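You operate a simulated robot arm through the tools that you are given. There is no shell and no other tool.

You run a simulated two-armed robot. Do the job below in one go: nothing can be reset, and whatever is moved stays where it is left.

TASK
Slacken the straps of both tall parcels and stand them in the wide blue tray.
Fine: press each buckle plate till its strap runs slack before the parcel is lifted. Set down upright: parcel with the blue strap, parcel with the orange strap.
Where things are to end (x, y in the base frame): parcel with the blue strap within 0.06 m of [0.62, 0.52]; parcel with the orange strap within 0.06 m of [0.62, 0.39].

Only the result counts: the job must be done as asked and must still hold three seconds after the hand-in. Knocking over, shifting, dropping, spilling or breaking anything else fails it.

THE ROBOT
Two 7-joint arms with fingered hands on one trunk that stands fixed in place. Base frame: the origin is at the foot of the trunk, x ahead of it, y to its left, z up; the work surface is at about z = 0.85. Lengths are in m, angles in rad, forces in N, time in s.
The left shoulder is at [0.042, 0.125, 1.176], the right one opposite. With the tool pointing down near the work surface each hand reaches from about 0.42 to 0.84 m from the base axis, measured 20 degrees to its own side. Payload 4 kg a hand.
The tool frame of a hand sits at the grasp point between the pads (the TCP): z along the fingers, y along the line on which they close. The tips reach 0.029 m beyond it. The gripper opens to 0.1 m; its body begins 0.034 m behind the TCP. The gripper is a hand of 5 fingers: y runs from the thumb to the fingers, the wrist lies at [-0.015, -0.105, -0.177] in the tool frame.
Orientation is told as [roll, pitch, yaw] about the base's x, y, z axes, in that order, counted from this pose: with the fingers straight down and the wrist toward the robot, the tool's x, y and z point along [0, 1, 0], [1, 0, 0] and [0, 0, -1] of the base frame.

THE INTERFACE
- The arms move only by the tool apply_moves. It takes "left_steps", "right_steps" or both (then of equal length, played together; a hand with none holds still); each is a list of rows, each a list of 2 entries, a list of its own where there are three numbers: the shift along the tool's x, y, z in units of 200 mm (1.0 is 200 mm), then the turn, a rotation vector about the tool's x, y, z in units of 60 degrees (1.0 is 60 degrees). In form: [[[tx, ty, tz], [rx, ry, rz]], ...]. A call has 1 to 20 rows; each row is the pose to reach, as a shift and turn from the pose commanded when the call began, along the tool's axes at that moment. A call with a number of a shift or a turn outside -1 to 1 is refused whole. Rows are played at 5 a second. More than 0.05 m and 0.15 rad between two rows, and nothing of the call is played. A pose out of reach is approached as far as the arm can. The call stops where the force on the tool passes 90 N (or 10 N more than at its start, if that is more) or the arm is blocked; 0.2 s more then pass. In this call time passes only in rows, and 0.2 s behind the last. It gives the time, the measured TCP pose, the force on the tool (base axes), the opening and the grip force at its end, in the units of the frame above (readings bear some noise), with the torque about the TCP (base axes, N m) and any sound that the robot's microphone picked up, and new pictures: "pictures" is both (left out), scene, wrist or none (wrist: the cameras of the hands that moved).
- Cameras (640 x 400 px; columns grow to the right, rows downward): "scene" is now at [0.1419, 0.0208, 1.3204]; the picture's right is [0.23, -0.97, 0.00], its down [-0.41, -0.10, -0.91] and it looks along [0.88, 0.21, -0.42] (base axes); focal length 214 px, centre (320, 200). "left" rides on the left gripper at [-0.066, -0.086, -0.121] in its tool frame; the picture's right is [-0.76, -0.31, 0.58], its down [0.59, -0.70, 0.40] and it looks along [0.28, 0.64, 0.71] (tool axes); focal length 247 px, centre (320, 200). "right" rides on the right gripper at [0.066, -0.086, -0.121] in its tool frame; the picture's right is [-0.76, 0.31, -0.58], its down [-0.59, -0.70, 0.40] and it looks along [-0.28, 0.64, 0.71] (tool axes); focal length 247 px, centre (320, 200). There is no depth. A picture from a camera that has moved, and an enlarged one, comes with that camera's place and axes in the base frame and with its lens.
- slide_trunk(by): moves the trunk up (or, below 0, down) by that many m; the arms and the scene camera ride with it, the base frame stays. It gives what a move gives, with no picture.
- move_fingers(index, middle, ring, little, thumb_bend, thumb_turn, hand): sets how far each is bent, from 0 (flat) to 1 (curled in); at 0.3 the hand is open as for a grip, at 0.7 the pads meet at the TCP. One left out holds its place. A second passes; each finger stops where it meets its share of the squeeze, and holds until it gets a number again. It is the only way to open and close the hand. It gives what a move gives, with no picture; readings hold the bend of each and the force on index, middle, ring, little, thumb and palm. thumb_turn goes from beside the hand (0) to across from the fingers (1), as for a grip.
- head_to(pan, tilt): turns the head with the scene camera to pan (to the left, within 1.396 rad either way) and tilt (down, from -0.506 to 1.204), counted from straight ahead of the robot (the tilt from the chest, where the trunk bows). It gives what a move gives, and a new picture of the scene camera.
- close_up(camera, box): a new picture of the part [left, top, right, bottom] of that camera's present view, enlarged. The clock stands still meanwhile.
- sign_off(): hands the job in; it is judged then, once.

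Places have to be worked out from the pictures, the camera data and where the tool is seen. Open the grippers and draw the arms clear of the work before you hand the job in, unless the task says otherwise.

The tools are called as a command line: name --argument value ..., lists and objects as JSON in quotes. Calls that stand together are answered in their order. apply_moves: Moves the arms, as the interface text tells. Its arguments: {"type":"object","properties":{"left_steps":{"type":"array","items":{"type":"array"}},"right_steps":{"type":"array","items":{"type":"array"}},"pictures":{"type":"string","enum":["both","scene","wrist","none"]}},"required":[]} The other tools are called the same way: slide_trunk (by) moves the trunk up or down; move_fingers (index, middle, ring, little, thumb_bend, thumb_turn, hand) moves the fingers one by one; head_to (pan, tilt) turns the head that bears the scene camera; close_up (camera, box) takes an enlarged picture of a part of a camera's view; sign_off () hands the job in.

At the start:

```text
clock: 0.0
left_ee_pos: [0.4661, 0.4145, 1.2485]
left_ee_rot: [0.001, 0.0, -0.001]
left_contact_force: [1.0, 0.0, -0.7]
left_torque: [-0.04, 0.01, -0.02]
left_grip_width: 0.1
left_finger_force: 0.0
left_shape: jaw
left_bend: [0.3, 0.3, 0.3, 0.3, 0.3, 0.98]
left_finger forces: [0.0, 0.1, 0.0, 0.0, 0.0, 0.0]
right_ee_pos: [0.6084, -0.0977, 1.2827]
right_ee_rot: [0.0, 0.001, 0.0]
right_contact_force: [-0.6, 0.4, 1.3]
right_torque: [0.02, -0.02, 0.0]
right_grip_width: 0.0999
right_finger_force: 0.1
right_shape: jaw
right_bend: [0.3, 0.3, 0.3, 0.3, 0.3, 0.98]
right_finger forces: [0.0, 0.0, 0.0, 0.0, 0.1, 0.0]
trunk travel left (down, up): [-0.375, 0.372]
head pan, tilt (commanded): [0.232, 0.438]
```

scene: 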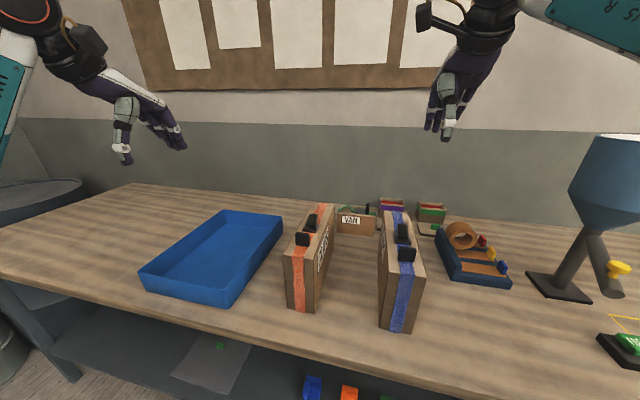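
right: 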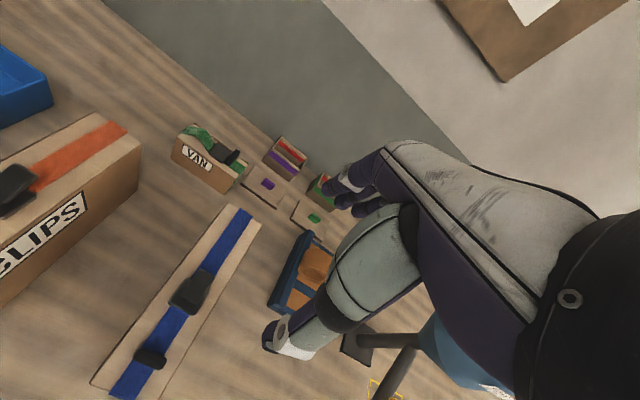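
left: 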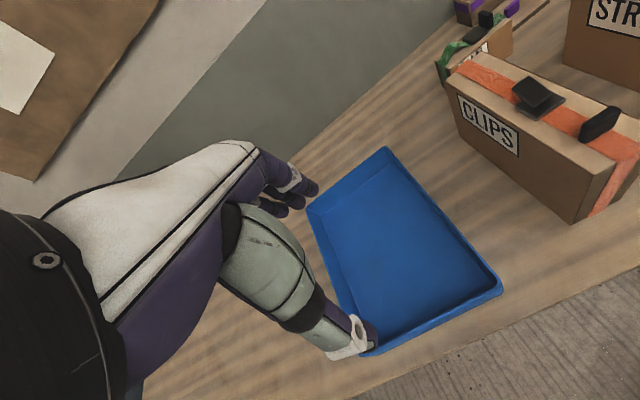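

I will begin by looking closely at the two parcels and the tray from the scene camera and the hand cameras.

close_up --camera "scene" --box '[260, 180, 460, 340]'

close_up --camera "right" --box '[0, 100, 300, 400]'

close_up --camera "left" --box '[420, 0, 640, 240]'

```text
2.50 times, centred on (360, 260) of scene
camera zoom: at [0.1419, 0.0208, 1.3204], right [0.23, -0.97, 0.0], down [-0.41, -0.1, -0.91], along [0.88, 0.21, -0.42], focal length 536 px, centre (220, 50)
```

zoom: 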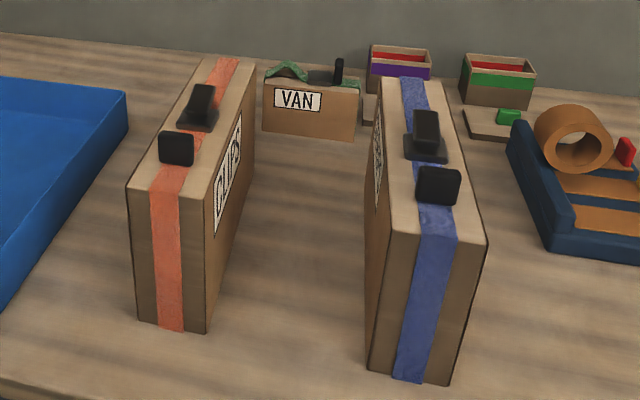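

```text
1.33 times, centred on (150, 250) of right
camera zoom: at [0.5229, -0.0327, 1.4041], right [0.31, -0.76, 0.58], down [-0.7, -0.59, -0.4], along [0.64, -0.28, -0.71], focal length 329 px, centre (547, 133)
```

zoom: 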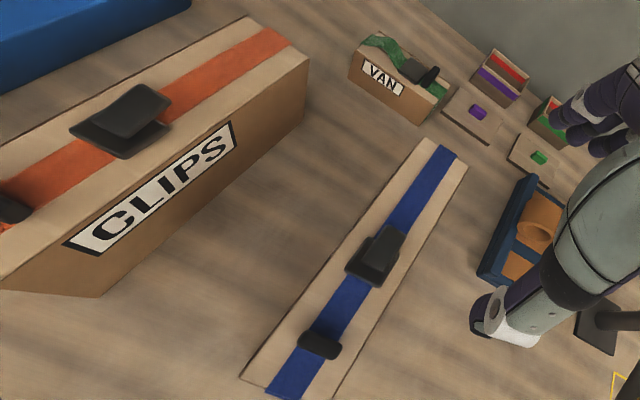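

```text
1.67 times, centred on (530, 120) of left
camera zoom: at [0.3808, 0.3493, 1.37], right [-0.31, -0.76, -0.58], down [-0.7, 0.59, -0.4], along [0.64, 0.28, -0.71], focal length 412 px, centre (-30, 333)
```

zoom: 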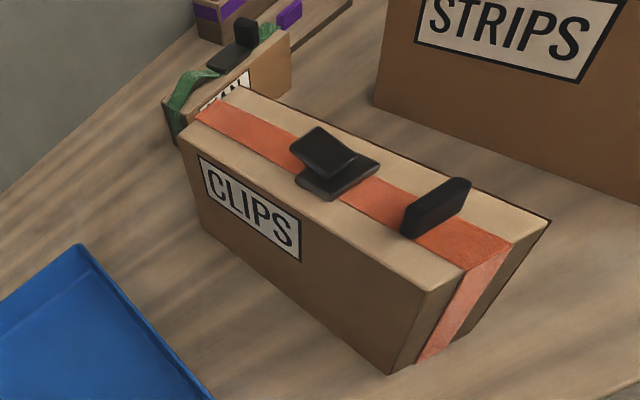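

The parcels stand roughly at (0.61, -0.07) for blue and (0.61, 0.15) for orange, about 0.07 wide and 0.17 tall. I want to see the buckles, the VAN parcel and the tray in more detail before moving.

close_up --camera "scene" --box '[375, 205, 435, 265]'

close_up --camera "scene" --box '[280, 200, 340, 260]'

close_up --camera "right" --box '[120, 240, 240, 390]'

close_up --camera "left" --box '[490, 60, 640, 180]'

close_up --camera "right" --box '[160, 110, 340, 230]'

close_up --camera "scene" --box '[120, 190, 300, 320]'

```text
6.67 times, centred on (405, 235) of scene
camera zoom: at [0.1419, 0.0208, 1.3204], right [0.23, -0.97, 0.0], down [-0.41, -0.1, -0.91], along [0.88, 0.21, -0.42], focal length 1430 px, centre (-247, -33)
```

zoom: 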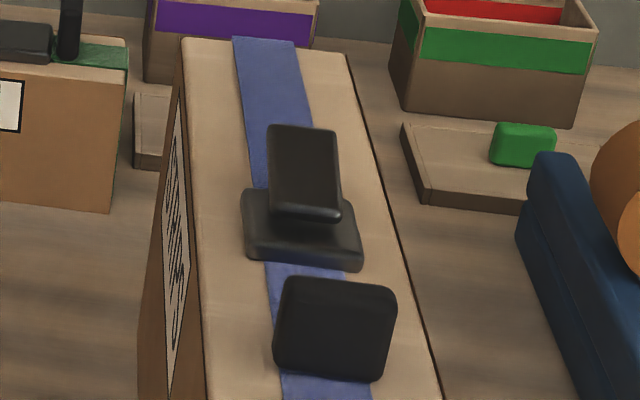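

```text
6.67 times, centred on (310, 230) of scene
camera zoom: at [0.1419, 0.0208, 1.3204], right [0.23, -0.97, 0.0], down [-0.41, -0.1, -0.91], along [0.88, 0.21, -0.42], focal length 1430 px, centre (387, 0)
```

zoom: 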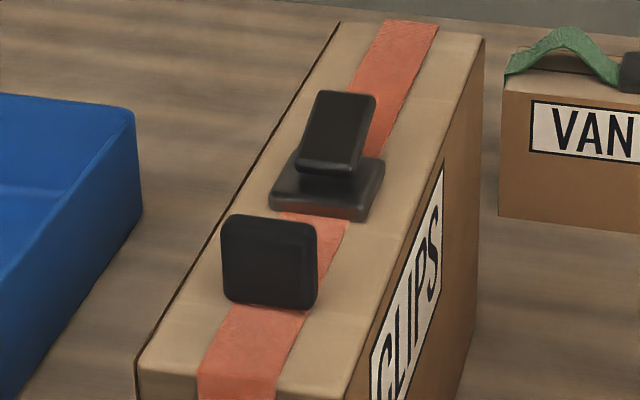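

```text
2.67 times, centred on (180, 315) of right
camera zoom: at [0.5229, -0.0327, 1.4041], right [0.31, -0.76, 0.58], down [-0.7, -0.59, -0.4], along [0.64, -0.28, -0.71], focal length 659 px, centre (693, -107)
```

zoom: 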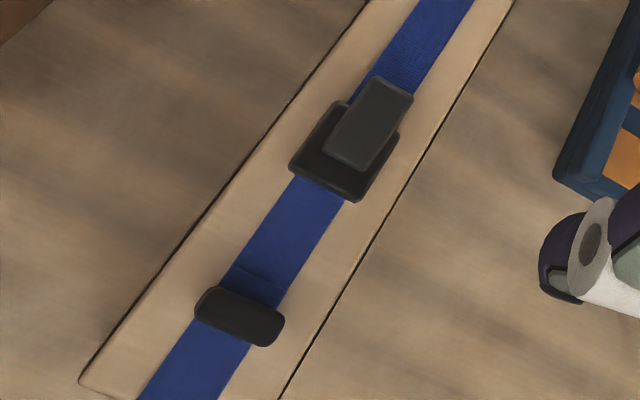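

```text
3.33 times, centred on (565, 120) of left
camera zoom: at [0.3808, 0.3493, 1.37], right [-0.31, -0.76, -0.58], down [-0.7, 0.59, -0.4], along [0.64, 0.28, -0.71], focal length 823 px, centre (-497, 467)
```

zoom: 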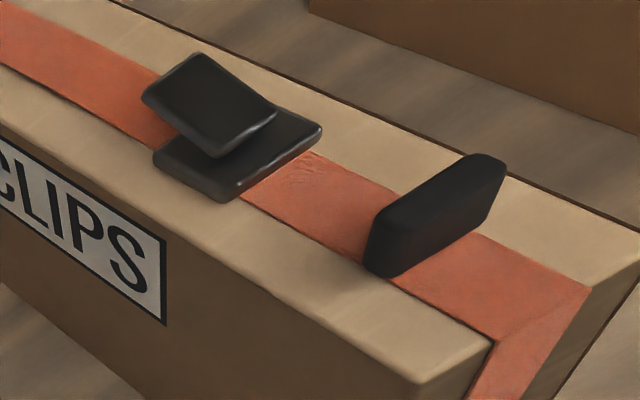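

```text
3.33 times, centred on (250, 170) of right
camera zoom: at [0.5229, -0.0327, 1.4041], right [0.31, -0.76, 0.58], down [-0.7, -0.59, -0.4], along [0.64, -0.28, -0.71], focal length 823 px, centre (553, 300)
```

zoom: 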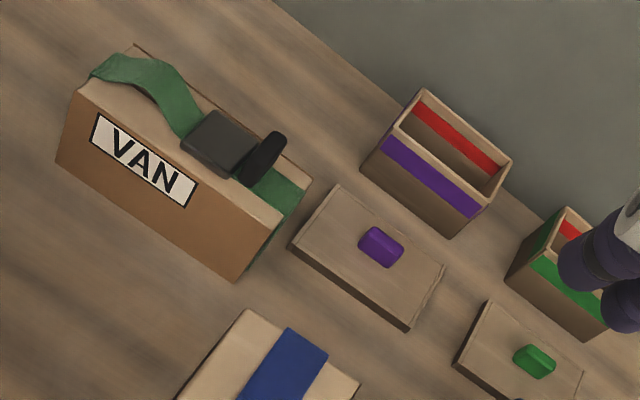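

```text
3.08 times, centred on (210, 255) of scene
camera zoom: at [0.1419, 0.0208, 1.3204], right [0.23, -0.97, 0.0], down [-0.41, -0.1, -0.91], along [0.88, 0.21, -0.42], focal length 660 px, centre (658, 31)
```

zoom: 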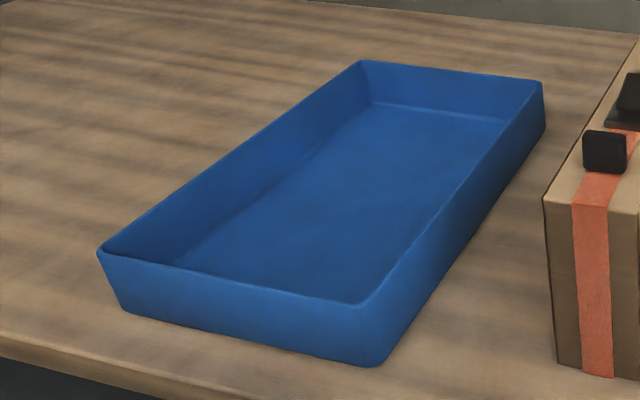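

The VAN parcel shows what slack looks like: its plate lies flat and the strap bulges. On both tall parcels the plate is hinged low at about x = 0.58 and raised at its far edge, near (0.617, -0.070, 1.05) for blue and (0.615, 0.149, 1.05) for orange. I will close both hands into pinch shape so the fingertips can press downward, then check how that looks.

move_fingers --hand "right" --index 0.7 --middle 0.7 --ring 0.7 --little 0.7 --thumb_bend 0.7 --thumb_turn 1.0

close_up --camera "right" --box '[0, 0, 640, 400]'

close_up --camera "scene" --box '[360, 0, 540, 150]'

```text
clock: 1.0
left_ee_pos: [0.4667, 0.4146, 1.2484]
left_ee_rot: [-0.001, 0.0, 0.0]
left_contact_force: [0.6, 0.0, -0.1]
left_torque: [-0.03, 0.0, 0.01]
left_grip_width: 0.1
left_finger_force: 0.0
left_shape: jaw
left_bend: [0.3, 0.3, 0.3, 0.3, 0.3, 0.98]
left_finger forces: [0.1, 0.0, 0.1, 0.1, 0.1, 0.0]
right_ee_pos: [0.6084, -0.099, 1.2837]
right_ee_rot: [0.0, 0.001, 0.0]
right_contact_force: [-0.9, 0.3, 0.2]
right_torque: [-0.01, 0.02, 0.0]
right_grip_width: 0.0019
right_finger_force: 0.1
right_shape: fingers
right_bend: [0.7, 0.7, 0.7, 0.7, 0.7, 1.0]
right_finger forces: [0.0, 0.1, 0.0, 0.1, 0.0, 0.0]
trunk travel left (down, up): [-0.375, 0.372]
head pan, tilt (commanded): [0.232, 0.438]
```

```text
1.00 times, centred on (320, 200) of right (not enlarged: the box is as wide or as high as the picture)
camera zoom: at [0.5229, -0.0327, 1.4041], right [0.31, -0.76, 0.58], down [-0.7, -0.59, -0.4], along [0.64, -0.28, -0.71], focal length 247 px, centre (320, 200)
```

zoom: 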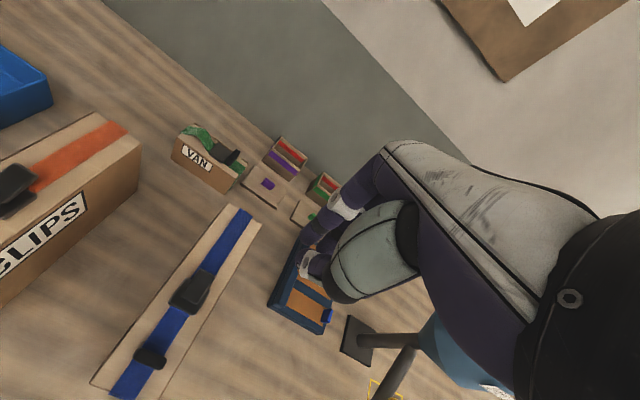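

```text
2.67 times, centred on (450, 75) of scene
camera zoom: at [0.1419, 0.0209, 1.3204], right [0.23, -0.97, 0.0], down [-0.41, -0.1, -0.91], along [0.88, 0.21, -0.42], focal length 572 px, centre (-27, 533)
```

zoom: 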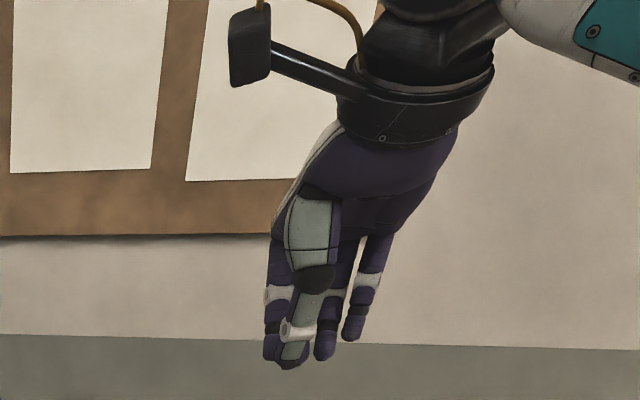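

The closed right hand pinches right at the TCP, with the tips about 0.03 m below it. I will bring it over the blue plate at (0.612, -0.070) and stop with the tips roughly 2 cm above the raised edge.

apply_moves --right_steps '[[[0.14, 0.02, 0.0], [0, 0, 0]], [[0.14, 0.02, 0.2], [0, 0, 0]], [[0.14, 0.02, 0.4], [0, 0, 0]], [[0.14, 0.02, 0.6], [0, 0, 0]], [[0.14, 0.02, 0.75], [0, 0, 0]], [[0.14, 0.02, 0.85], [0, 0, 0]], [[0.14, 0.02, 0.9], [0, 0, 0]]]' --pictures "both"

close_up --camera "scene" --box '[350, 130, 470, 280]'

```text
clock: 2.6
left_ee_pos: [0.4677, 0.4152, 1.2488]
left_ee_rot: [0.0, 0.0, 0.001]
left_contact_force: [-0.4, 0.5, 0.2]
left_torque: [0.02, -0.01, -0.01]
left_grip_width: 0.0995
left_finger_force: 0.1
left_shape: jaw
left_bend: [0.3, 0.3, 0.3, 0.3, 0.3, 0.98]
left_finger forces: [0.0, 0.0, 0.0, 0.1, 0.0, 0.1]
right_ee_pos: [0.6118, -0.0704, 1.1039]
right_ee_rot: [0.002, -0.001, -0.001]
right_contact_force: [-1.1, -0.4, -0.2]
right_torque: [-0.01, 0.02, -0.02]
right_grip_width: 0.002
right_finger_force: 0.0
right_shape: fingers
right_bend: [0.7, 0.7, 0.7, 0.7, 0.7, 1.0]
right_finger forces: [0.1, 0.0, 0.0, 0.0, 0.1, 0.1]
trunk travel left (down, up): [-0.375, 0.372]
head pan, tilt (commanded): [0.232, 0.438]
camera scene: at [0.142, 0.021, 1.3204], right [0.23, -0.97, 0.0], down [-0.41, -0.1, -0.91], along [0.88, 0.21, -0.42], focal length 214 px, centre (320, 200)
camera right: at [0.5259, -0.0048, 1.2238], right [0.31, -0.76, 0.58], down [-0.7, -0.59, -0.4], along [0.64, -0.28, -0.71], focal length 247 px, centre (320, 200)
```

scene: 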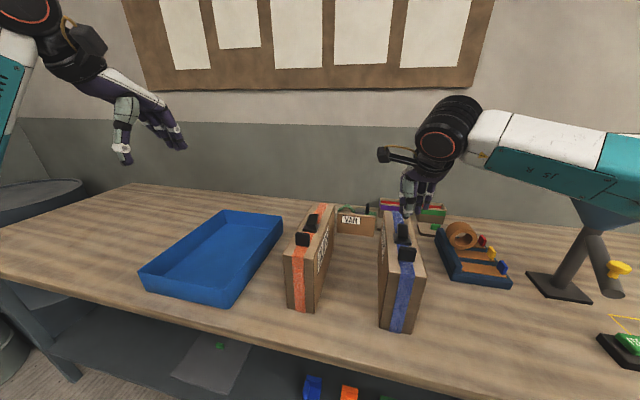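
right: 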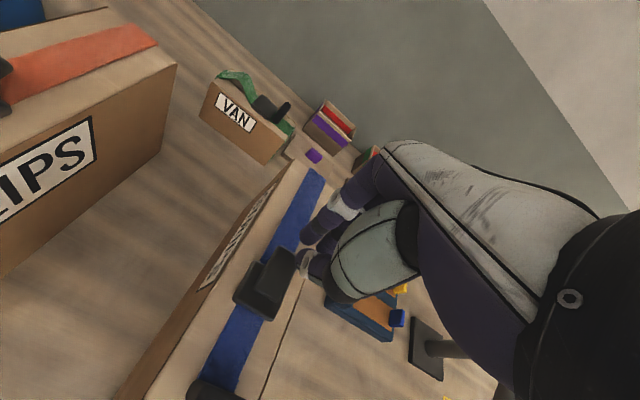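

```text
2.67 times, centred on (410, 205) of scene
camera zoom: at [0.142, 0.021, 1.3204], right [0.23, -0.97, 0.0], down [-0.41, -0.1, -0.91], along [0.88, 0.21, -0.42], focal length 572 px, centre (80, 187)
```

zoom: 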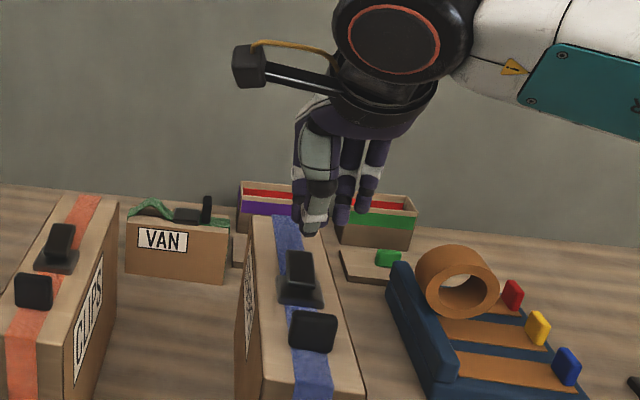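

The pinch tips hover right over the raised edge of the blue plate, at TCP z = 1.104. I will descend in small steps and watch force and sound, expecting contact near TCP z = 1.077.

apply_moves --right_steps '[[[0, 0, 0.05], [0, 0, 0]], [[0, 0, 0.09], [0, 0, 0]], [[0, 0, 0.12], [0, 0, 0]], [[0, 0, 0.14], [0, 0, 0]], [[0, 0, 0.16], [0, 0, 0]], [[0, 0, 0.17], [0, 0, 0]], [[0, 0, 0.18], [0, 0, 0]]]' --pictures "both"

close_up --camera "scene" --box '[350, 160, 470, 280]'

```text
clock: 4.2
left_ee_pos: [0.4663, 0.4149, 1.2501]
left_ee_rot: [0.001, -0.002, 0.001]
left_contact_force: [-0.5, 0.6, 0.3]
left_torque: [0.0, 0.03, -0.02]
left_grip_width: 0.0997
left_finger_force: 0.0
left_shape: jaw
left_bend: [0.3, 0.3, 0.3, 0.3, 0.3, 0.98]
left_finger forces: [0.0, 0.0, 0.0, 0.0, 0.0, 0.0]
right_ee_pos: [0.6127, -0.0708, 1.0688]
right_ee_rot: [0.003, -0.004, 0.0]
right_contact_force: [3.2, -0.7, 10.1]
right_torque: [-0.07, -0.14, 0.02]
right_grip_width: 0.0018
right_finger_force: 6.1
right_shape: fingers
right_bend: [0.7, 0.68, 0.7, 0.7, 0.7, 1.0]
right_finger forces: [0.0, 8.9, 0.1, 0.1, 3.4, 0.0]
trunk travel left (down, up): [-0.375, 0.372]
head pan, tilt (commanded): [0.232, 0.438]
camera scene: at [0.1414, 0.021, 1.3206], right [0.23, -0.97, 0.0], down [-0.41, -0.1, -0.91], along [0.88, 0.21, -0.42], focal length 214 px, centre (320, 200)
camera right: at [0.5264, -0.0047, 1.1898], right [0.3, -0.76, 0.58], down [-0.7, -0.59, -0.4], along [0.64, -0.28, -0.71], focal length 247 px, centre (320, 200)
```

scene: 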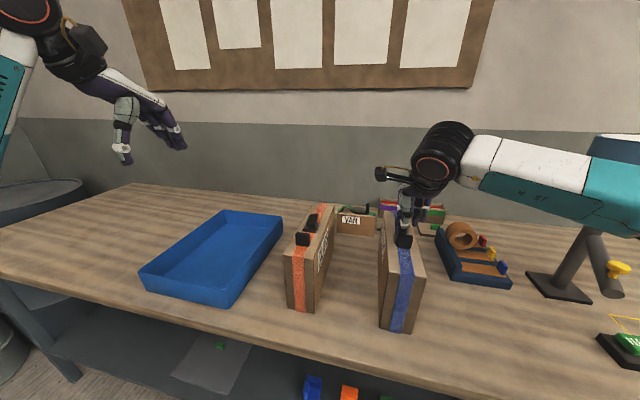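
right: 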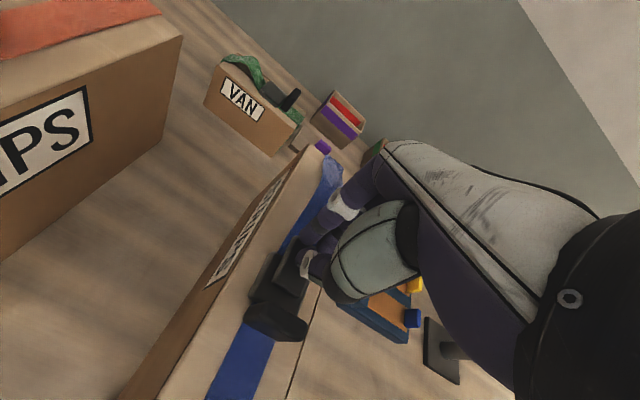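

```text
3.33 times, centred on (410, 220) of scene
camera zoom: at [0.1414, 0.021, 1.3206], right [0.23, -0.97, 0.0], down [-0.41, -0.1, -0.91], along [0.88, 0.21, -0.42], focal length 715 px, centre (20, 133)
```

zoom: 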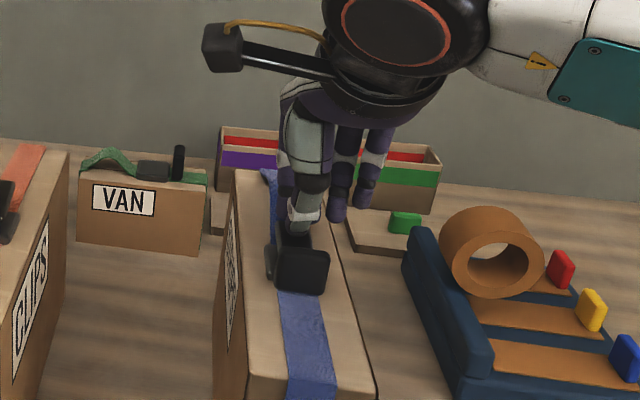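

Contact at about 10 N, and the black tab has slid up against the buckle while the blue strap bulges behind it, as on the VAN parcel. I will check up close whether the plate is all the way down.

close_up --camera "right" --box '[200, 130, 380, 370]'

close_up --camera "scene" --box '[380, 190, 430, 260]'

```text
1.67 times, centred on (290, 250) of right
camera zoom: at [0.5264, -0.0047, 1.1898], right [0.3, -0.76, 0.58], down [-0.7, -0.59, -0.4], along [0.64, -0.28, -0.71], focal length 412 px, centre (370, 117)
```

zoom: 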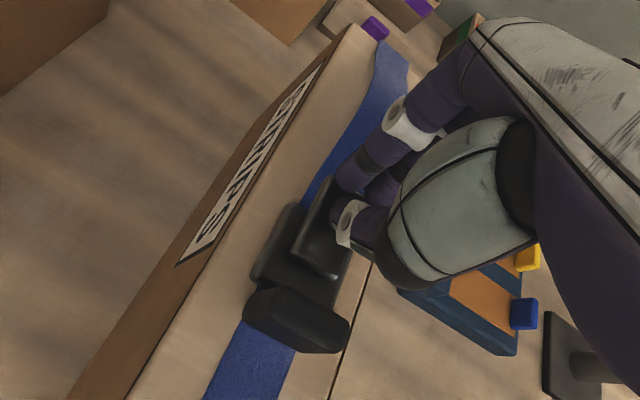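

```text
5.71 times, centred on (405, 225) of scene
camera zoom: at [0.1414, 0.021, 1.3206], right [0.23, -0.97, 0.0], down [-0.41, -0.1, -0.91], along [0.88, 0.21, -0.42], focal length 1226 px, centre (-166, 57)
```

zoom: 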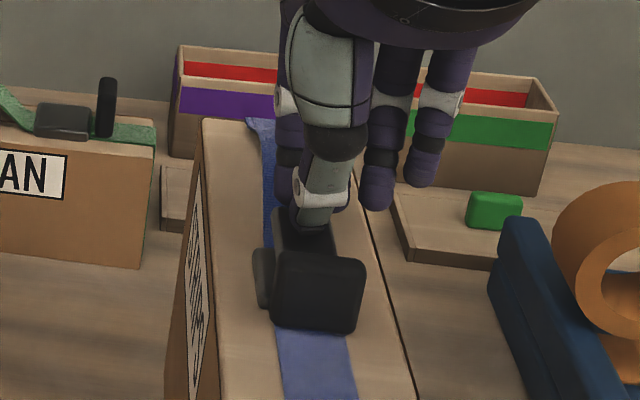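

The tab sits against the buckle but the plate may not be quite flat. I will press a few millimetres further to be sure it has gone fully down.

apply_moves --right_steps '[[[0, 0, 0.01], [0, 0, 0]], [[0, 0, 0.02], [0, 0, 0]], [[0, 0, 0.03], [0, 0, 0]], [[0, 0, 0.035], [0, 0, 0]], [[0, 0, 0.035], [0, 0, 0]]]' --pictures "both"

close_up --camera "right" --box '[200, 130, 380, 370]'

```text
clock: 5.4
left_ee_pos: [0.4637, 0.4155, 1.2499]
left_ee_rot: [-0.002, -0.002, 0.001]
left_contact_force: [0.0, -0.8, 0.4]
left_torque: [0.02, 0.06, -0.01]
left_grip_width: 0.0998
left_finger_force: 0.0
left_shape: jaw
left_bend: [0.3, 0.3, 0.3, 0.3, 0.3, 0.98]
left_finger forces: [0.0, 0.0, 0.0, 0.1, 0.1, 0.0]
right_ee_pos: [0.6112, -0.07, 1.0695]
right_ee_rot: [0.004, -0.012, -0.002]
right_contact_force: [2.5, -3.5, 38.4]
right_torque: [-0.21, -0.14, 0.08]
right_grip_width: 0.0011
right_finger_force: 21.5
right_shape: fingers
right_bend: [0.7, 0.66, 0.7, 0.7, 0.71, 1.0]
right_finger forces: [0.0, 22.6, 0.0, 0.0, 19.6, 0.0]
trunk travel left (down, up): [-0.375, 0.372]
head pan, tilt (commanded): [0.232, 0.438]
camera scene: at [0.1388, 0.0208, 1.321], right [0.23, -0.97, 0.0], down [-0.41, -0.1, -0.91], along [0.88, 0.21, -0.42], focal length 214 px, centre (320, 200)
camera right: at [0.5241, -0.0048, 1.1882], right [0.3, -0.76, 0.58], down [-0.7, -0.59, -0.41], along [0.65, -0.28, -0.71], focal length 247 px, centre (320, 200)
```

scene: 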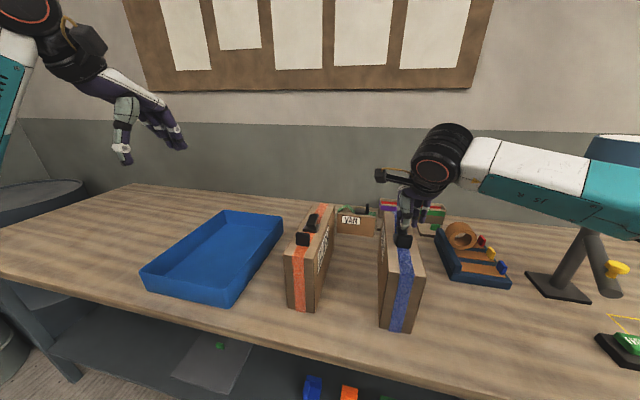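
right: 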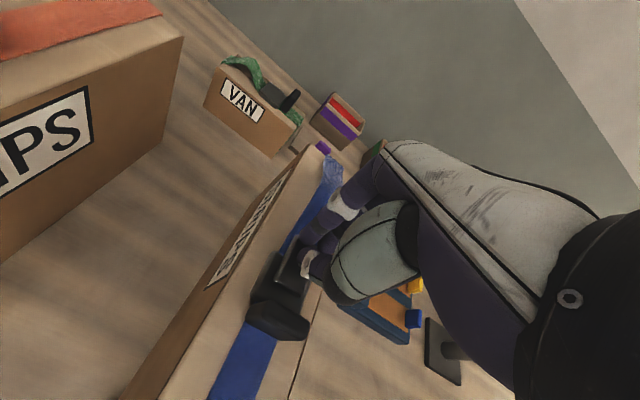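

```text
1.67 times, centred on (290, 250) of right
camera zoom: at [0.5241, -0.0048, 1.1882], right [0.3, -0.76, 0.58], down [-0.7, -0.59, -0.41], along [0.65, -0.28, -0.71], focal length 412 px, centre (370, 117)
```

zoom: 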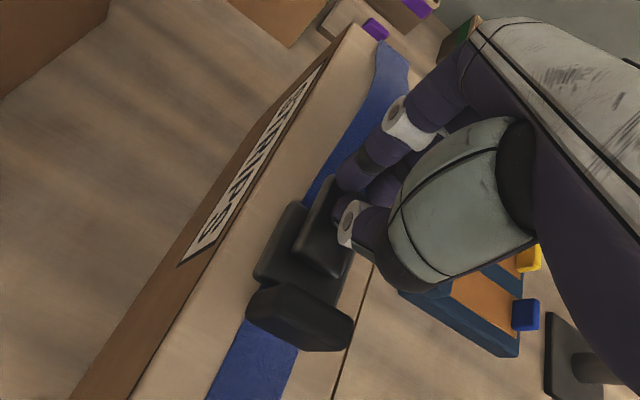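

The force rose to 38 N with no further travel, so the plate has bottomed and the strap has run slack. I will raise the right hand clear and look at the buckle again.

apply_moves --right_steps '[[[0, 0, -0.02], [0, 0, 0]], [[0, 0, -0.1], [0, 0, 0]], [[0, 0, -0.3], [0, 0, 0]], [[0, 0, -0.5], [0, 0, 0]], [[0, 0, -0.7], [0, 0, 0]], [[0, 0, -0.9], [0, 0, 0]]]' --pictures "both"

close_up --camera "scene" --box '[350, 180, 450, 280]'

close_up --camera "right" --box '[80, 180, 280, 400]'

```text
clock: 6.8
left_ee_pos: [0.4664, 0.4157, 1.2494]
left_ee_rot: [0.0, 0.0, 0.001]
left_contact_force: [-0.6, 0.4, -1.1]
left_torque: [0.02, -0.02, -0.02]
left_grip_width: 0.0999
left_finger_force: 0.1
left_shape: jaw
left_bend: [0.3, 0.3, 0.3, 0.3, 0.3, 0.98]
left_finger forces: [0.0, 0.1, 0.1, 0.1, 0.0, 0.1]
right_ee_pos: [0.6123, -0.0701, 1.241]
right_ee_rot: [-0.003, 0.002, 0.0]
right_contact_force: [0.0, -0.1, 0.3]
right_torque: [-0.04, 0.01, 0.02]
right_grip_width: 0.0013
right_finger_force: 0.1
right_shape: fingers
right_bend: [0.7, 0.7, 0.7, 0.7, 0.7, 1.0]
right_finger forces: [0.0, 0.0, 0.0, 0.0, 0.0, 0.1]
trunk travel left (down, up): [-0.375, 0.372]
head pan, tilt (commanded): [0.232, 0.438]
camera scene: at [0.1415, 0.0211, 1.3205], right [0.23, -0.97, 0.0], down [-0.41, -0.1, -0.91], along [0.88, 0.21, -0.42], focal length 214 px, centre (320, 200)
camera right: at [0.5268, -0.0048, 1.3618], right [0.31, -0.76, 0.58], down [-0.7, -0.59, -0.4], along [0.64, -0.28, -0.71], focal length 247 px, centre (320, 200)
```

scene: 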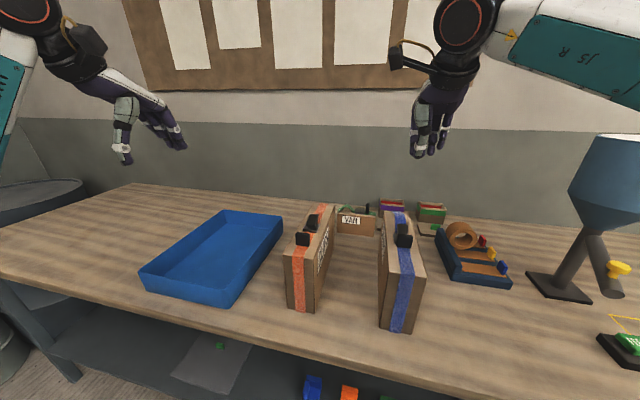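
right: 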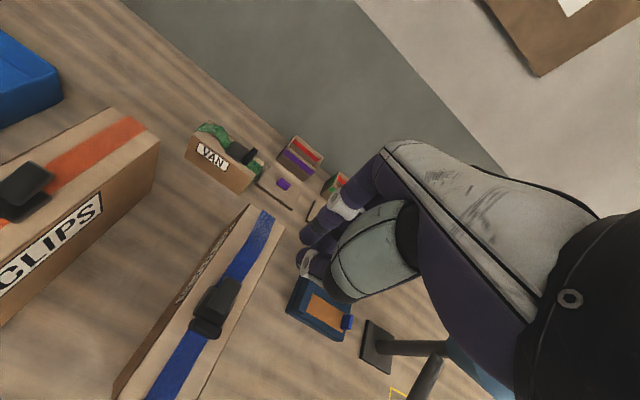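

```text
4.00 times, centred on (400, 230) of scene
camera zoom: at [0.1415, 0.0211, 1.3205], right [0.23, -0.97, 0.0], down [-0.41, -0.1, -0.91], along [0.88, 0.21, -0.42], focal length 858 px, centre (0, 80)
```

zoom: 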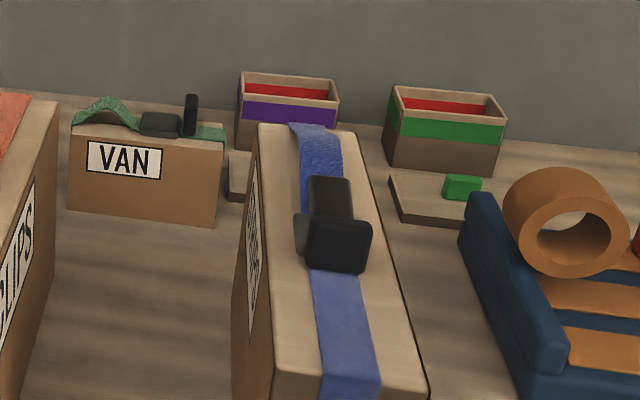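

```text
1.82 times, centred on (180, 290) of right
camera zoom: at [0.5268, -0.0048, 1.3618], right [0.31, -0.76, 0.58], down [-0.7, -0.59, -0.4], along [0.64, -0.28, -0.71], focal length 449 px, centre (574, 36)
```

zoom: 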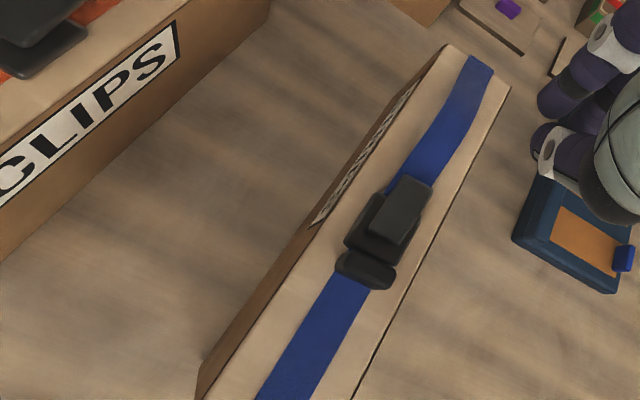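

The plate has sprung partly back, but the tab stays against the buckle and the strap behind it arches up. I will zoom in to compare the slack with the VAN example.

close_up --camera "right" --box '[180, 195, 290, 345]'

close_up --camera "scene" --box '[375, 200, 435, 260]'

```text
2.67 times, centred on (235, 270) of right
camera zoom: at [0.5268, -0.0048, 1.3618], right [0.31, -0.76, 0.58], down [-0.7, -0.59, -0.4], along [0.64, -0.28, -0.71], focal length 659 px, centre (547, 13)
```

zoom: 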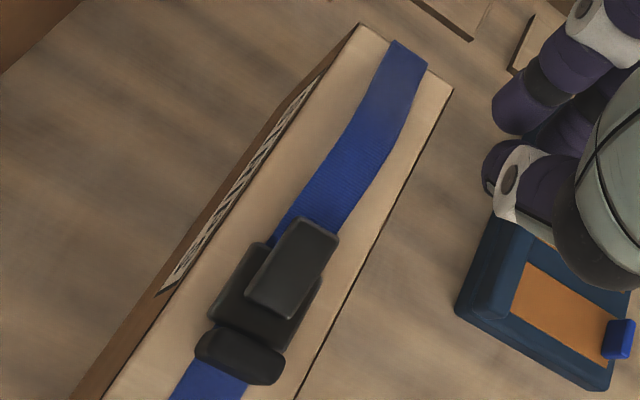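

```text
6.67 times, centred on (405, 230) of scene
camera zoom: at [0.1415, 0.0211, 1.3205], right [0.23, -0.97, 0.0], down [-0.41, -0.1, -0.91], along [0.88, 0.21, -0.42], focal length 1430 px, centre (-247, 0)
```

zoom: 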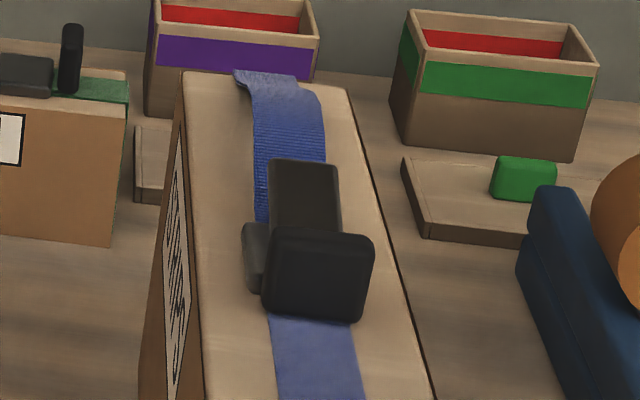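

The blue strap now arches loosely between buckle and far edge, like the VAN one. Next is orange: I will close the left hand into a pinch, then bring it over while the right hand draws back out of the way.

move_fingers --hand "left" --index 0.7 --middle 0.7 --ring 0.7 --little 0.7 --thumb_bend 0.7 --thumb_turn 1.0

apply_moves --left_steps '[[[-0.2, 0.14, 0.0], [0, 0, 0]], [[-0.4, 0.28, 0.0], [0, 0, 0]], [[-0.6, 0.42, 0.0], [0, 0, 0]], [[-0.8, 0.56, 0.0], [0, 0, 0]], [[-1.0, 0.7, 0.0], [0, 0, 0]]]' --right_steps '[[[-0.1, -0.15, -0.05], [0, 0, 0]], [[-0.2, -0.3, -0.1], [0, 0, 0]], [[-0.3, -0.45, -0.15], [0, 0, 0]], [[-0.4, -0.6, -0.2], [0, 0, 0]], [[-0.5, -0.7, -0.25], [0, 0, 0]]]' --pictures "scene"

```text
clock: 7.8
left_ee_pos: [0.4679, 0.4143, 1.2489]
left_ee_rot: [-0.001, 0.0, 0.005]
left_contact_force: [-0.9, -0.8, 0.1]
left_torque: [-0.01, 0.02, 0.02]
left_grip_width: 0.002
left_finger_force: 0.0
left_shape: fingers
left_bend: [0.7, 0.7, 0.7, 0.7, 0.7, 1.0]
left_finger forces: [0.1, 0.0, 0.0, 0.0, 0.0, 0.0]
right_ee_pos: [0.6126, -0.0716, 1.2422]
right_ee_rot: [0.001, 0.001, 0.0]
right_contact_force: [-0.4, 0.7, -0.4]
right_torque: [0.01, -0.01, -0.03]
right_grip_width: 0.0014
right_finger_force: 0.1
right_shape: fingers
right_bend: [0.7, 0.7, 0.7, 0.7, 0.7, 1.0]
right_finger forces: [0.0, 0.0, 0.0, 0.1, 0.0, 0.0]
trunk travel left (down, up): [-0.375, 0.372]
head pan, tilt (commanded): [0.232, 0.438]
```

```text
clock: 9.0
left_ee_pos: [0.608, 0.2144, 1.2489]
left_ee_rot: [0.003, 0.0, 0.002]
left_contact_force: [0.6, -0.6, 0.0]
left_torque: [0.05, 0.02, 0.06]
left_grip_width: 0.002
left_finger_force: 0.0
left_shape: fingers
left_bend: [0.7, 0.7, 0.7, 0.7, 0.7, 1.0]
left_finger forces: [0.0, 0.0, 0.0, 0.0, 0.0, 0.0]
right_ee_pos: [0.4733, -0.1732, 1.291]
right_ee_rot: [0.002, 0.003, 0.001]
right_contact_force: [0.2, 0.0, -0.3]
right_torque: [0.02, -0.02, 0.04]
right_grip_width: 0.0013
right_finger_force: 0.1
right_shape: fingers
right_bend: [0.7, 0.7, 0.7, 0.7, 0.7, 1.0]
right_finger forces: [0.0, 0.1, 0.0, 0.0, 0.1, 0.0]
trunk travel left (down, up): [-0.375, 0.372]
head pan, tilt (commanded): [0.232, 0.438]
camera scene: at [0.1422, 0.0187, 1.3204], right [0.23, -0.97, 0.0], down [-0.41, -0.1, -0.91], along [0.88, 0.21, -0.42], focal length 214 px, centre (320, 200)
```

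scene: 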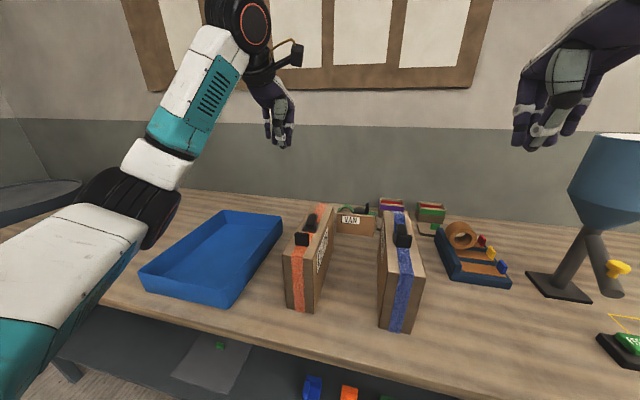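

The left hand is at (0.608, 0.214, 1.249). I will move it over the orange plate at (0.609, 0.149) and descend to hover at TCP z of about 1.104.

apply_moves --left_steps '[[[-0.16, 0.005, 0.0], [0, 0, 0]], [[-0.327, 0.005, 0.05], [0, 0, 0]], [[-0.327, 0.005, 0.2], [0, 0, 0]], [[-0.327, 0.005, 0.4], [0, 0, 0]], [[-0.327, 0.005, 0.55], [0, 0, 0]], [[-0.327, 0.005, 0.65], [0, 0, 0]], [[-0.327, 0.005, 0.725], [0, 0, 0]]]' --pictures "both"

close_up --camera "scene" --box '[270, 150, 370, 260]'

close_up --camera "left" --box '[260, 130, 440, 370]'

```text
clock: 10.6
left_ee_pos: [0.6085, 0.1503, 1.1026]
left_ee_rot: [-0.001, 0.0, 0.001]
left_contact_force: [0.6, 0.3, -0.3]
left_torque: [0.02, 0.0, 0.01]
left_grip_width: 0.0016
left_finger_force: 0.1
left_shape: fingers
left_bend: [0.7, 0.7, 0.7, 0.7, 0.7, 1.0]
left_finger forces: [0.0, 0.0, 0.1, 0.0, 0.0, 0.0]
right_ee_pos: [0.4734, -0.1711, 1.2905]
right_ee_rot: [0.0, 0.002, 0.001]
right_contact_force: [0.0, -0.5, 0.8]
right_torque: [-0.01, 0.02, -0.02]
right_grip_width: 0.0014
right_finger_force: 0.0
right_shape: fingers
right_bend: [0.7, 0.7, 0.7, 0.7, 0.7, 1.0]
right_finger forces: [0.0, 0.0, 0.1, 0.0, 0.1, 0.1]
trunk travel left (down, up): [-0.375, 0.372]
head pan, tilt (commanded): [0.232, 0.438]
camera scene: at [0.1419, 0.0207, 1.3204], right [0.23, -0.97, 0.0], down [-0.41, -0.1, -0.91], along [0.88, 0.21, -0.42], focal length 214 px, centre (320, 200)
camera left: at [0.5224, 0.0843, 1.2245], right [-0.31, -0.76, -0.58], down [-0.7, 0.59, -0.4], along [0.64, 0.28, -0.71], focal length 247 px, centre (320, 200)
```

scene: 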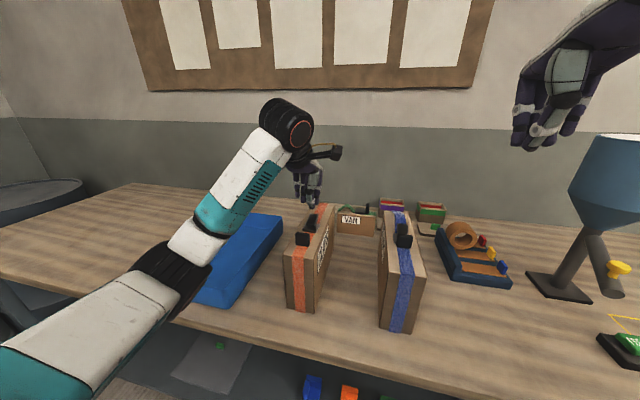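
left: 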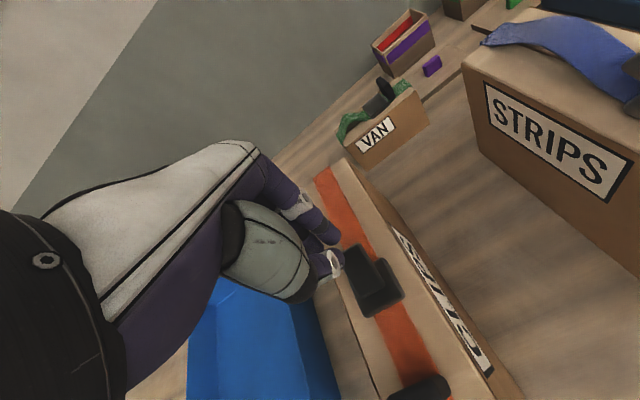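

```text
3.64 times, centred on (320, 205) of scene
camera zoom: at [0.1419, 0.0207, 1.3204], right [0.23, -0.97, 0.0], down [-0.41, -0.1, -0.91], along [0.88, 0.21, -0.42], focal length 780 px, centre (320, 182)
```

zoom: 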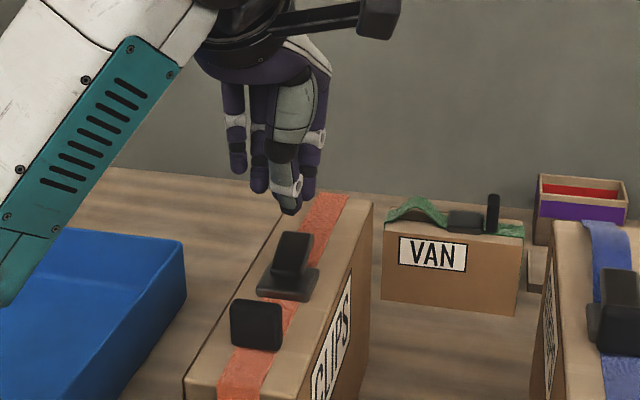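

```text
1.67 times, centred on (350, 250) of left
camera zoom: at [0.5224, 0.0843, 1.2245], right [-0.31, -0.76, -0.58], down [-0.7, 0.59, -0.4], along [0.64, 0.28, -0.71], focal length 412 px, centre (270, 117)
```

zoom: 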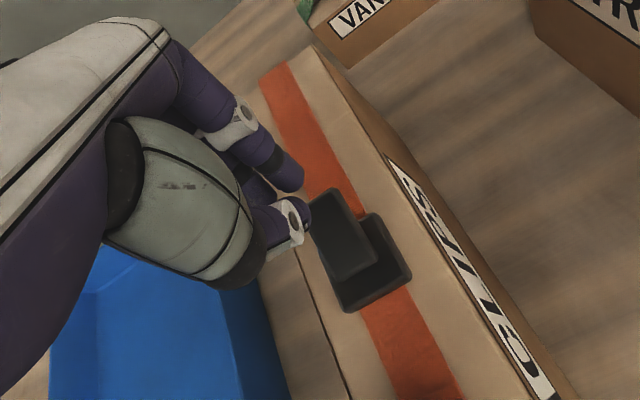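

The left pinch is right above the raised edge of the orange plate; this view also confirms the blue strap arching loosely. I will press down in small steps as before.

apply_moves --left_steps '[[[0, 0, 0.05], [0, 0, 0]], [[0, 0, 0.09], [0, 0, 0]], [[0, 0, 0.12], [0, 0, 0]], [[0, 0, 0.14], [0, 0, 0]], [[0, 0, 0.16], [0, 0, 0]], [[0, 0, 0.18], [0, 0, 0]], [[0, 0, 0.19], [0, 0, 0]], [[0, 0, 0.2], [0, 0, 0]], [[0, 0, 0.2], [0, 0, 0]]]' --pictures "both"

close_up --camera "scene" --box '[270, 170, 370, 280]'

close_up --camera "left" --box '[260, 130, 440, 370]'

```text
clock: 12.6
left_ee_pos: [0.6069, 0.1485, 1.0681]
left_ee_rot: [-0.002, -0.009, -0.001]
left_contact_force: [-0.8, 1.2, 28.9]
left_torque: [0.04, 0.07, -0.07]
left_grip_width: 0.0002
left_finger_force: 14.8
left_shape: fingers
left_bend: [0.7, 0.71, 0.7, 0.7, 0.71, 1.0]
left_finger forces: [0.0, 11.2, 0.0, 0.1, 18.0, 0.1]
right_ee_pos: [0.4702, -0.1707, 1.2927]
right_ee_rot: [-0.001, -0.002, 0.0]
right_contact_force: [0.9, -0.1, -0.2]
right_torque: [-0.01, -0.02, 0.02]
right_grip_width: 0.0014
right_finger_force: 0.0
right_shape: fingers
right_bend: [0.7, 0.7, 0.7, 0.7, 0.7, 1.0]
right_finger forces: [0.0, 0.0, 0.0, 0.0, 0.0, 0.0]
trunk travel left (down, up): [-0.375, 0.372]
head pan, tilt (commanded): [0.232, 0.438]
camera scene: at [0.1389, 0.0202, 1.3211], right [0.23, -0.97, 0.0], down [-0.41, -0.1, -0.91], along [0.88, 0.21, -0.42], focal length 214 px, centre (320, 200)
camera left: at [0.5189, 0.0836, 1.1888], right [-0.3, -0.76, -0.58], down [-0.7, 0.59, -0.41], along [0.65, 0.28, -0.71], focal length 247 px, centre (320, 200)
```

scene: 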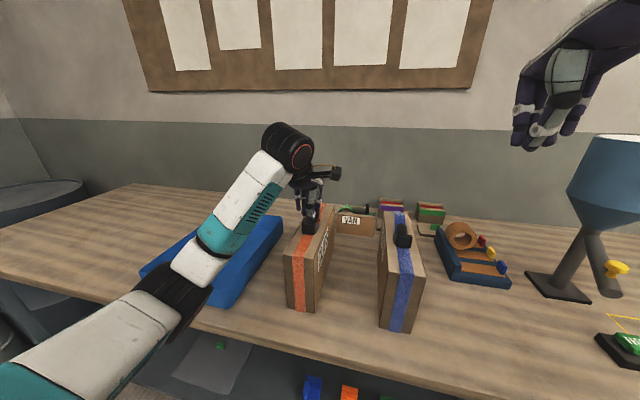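
left: 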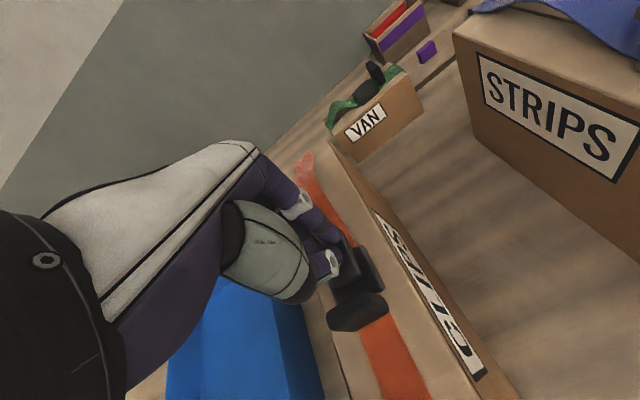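

```text
3.64 times, centred on (320, 225) of scene
camera zoom: at [0.1389, 0.0202, 1.3211], right [0.23, -0.97, 0.0], down [-0.41, -0.1, -0.91], along [0.88, 0.21, -0.42], focal length 780 px, centre (320, 109)
```

zoom: 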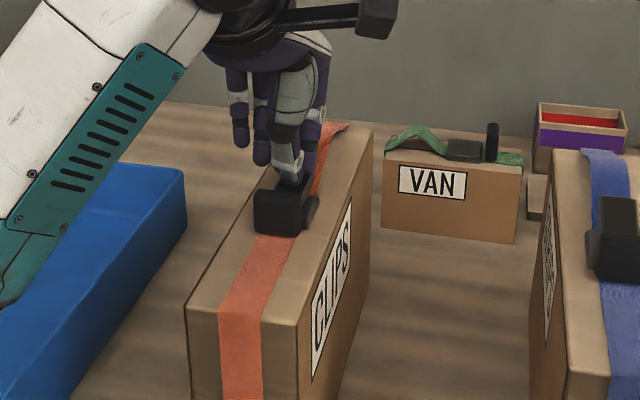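

```text
1.67 times, centred on (350, 250) of left
camera zoom: at [0.5189, 0.0836, 1.1888], right [-0.3, -0.76, -0.58], down [-0.7, 0.59, -0.41], along [0.65, 0.28, -0.71], focal length 412 px, centre (270, 117)
```

zoom: 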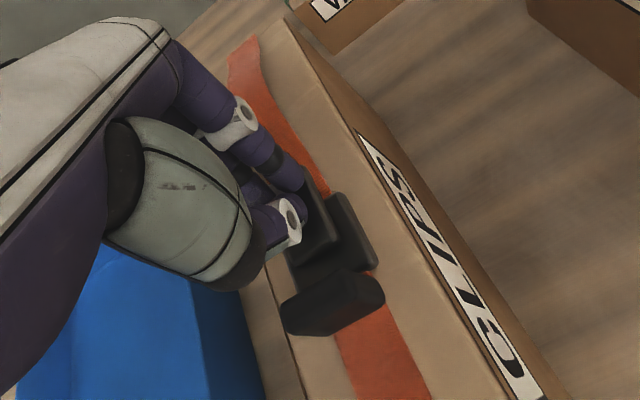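

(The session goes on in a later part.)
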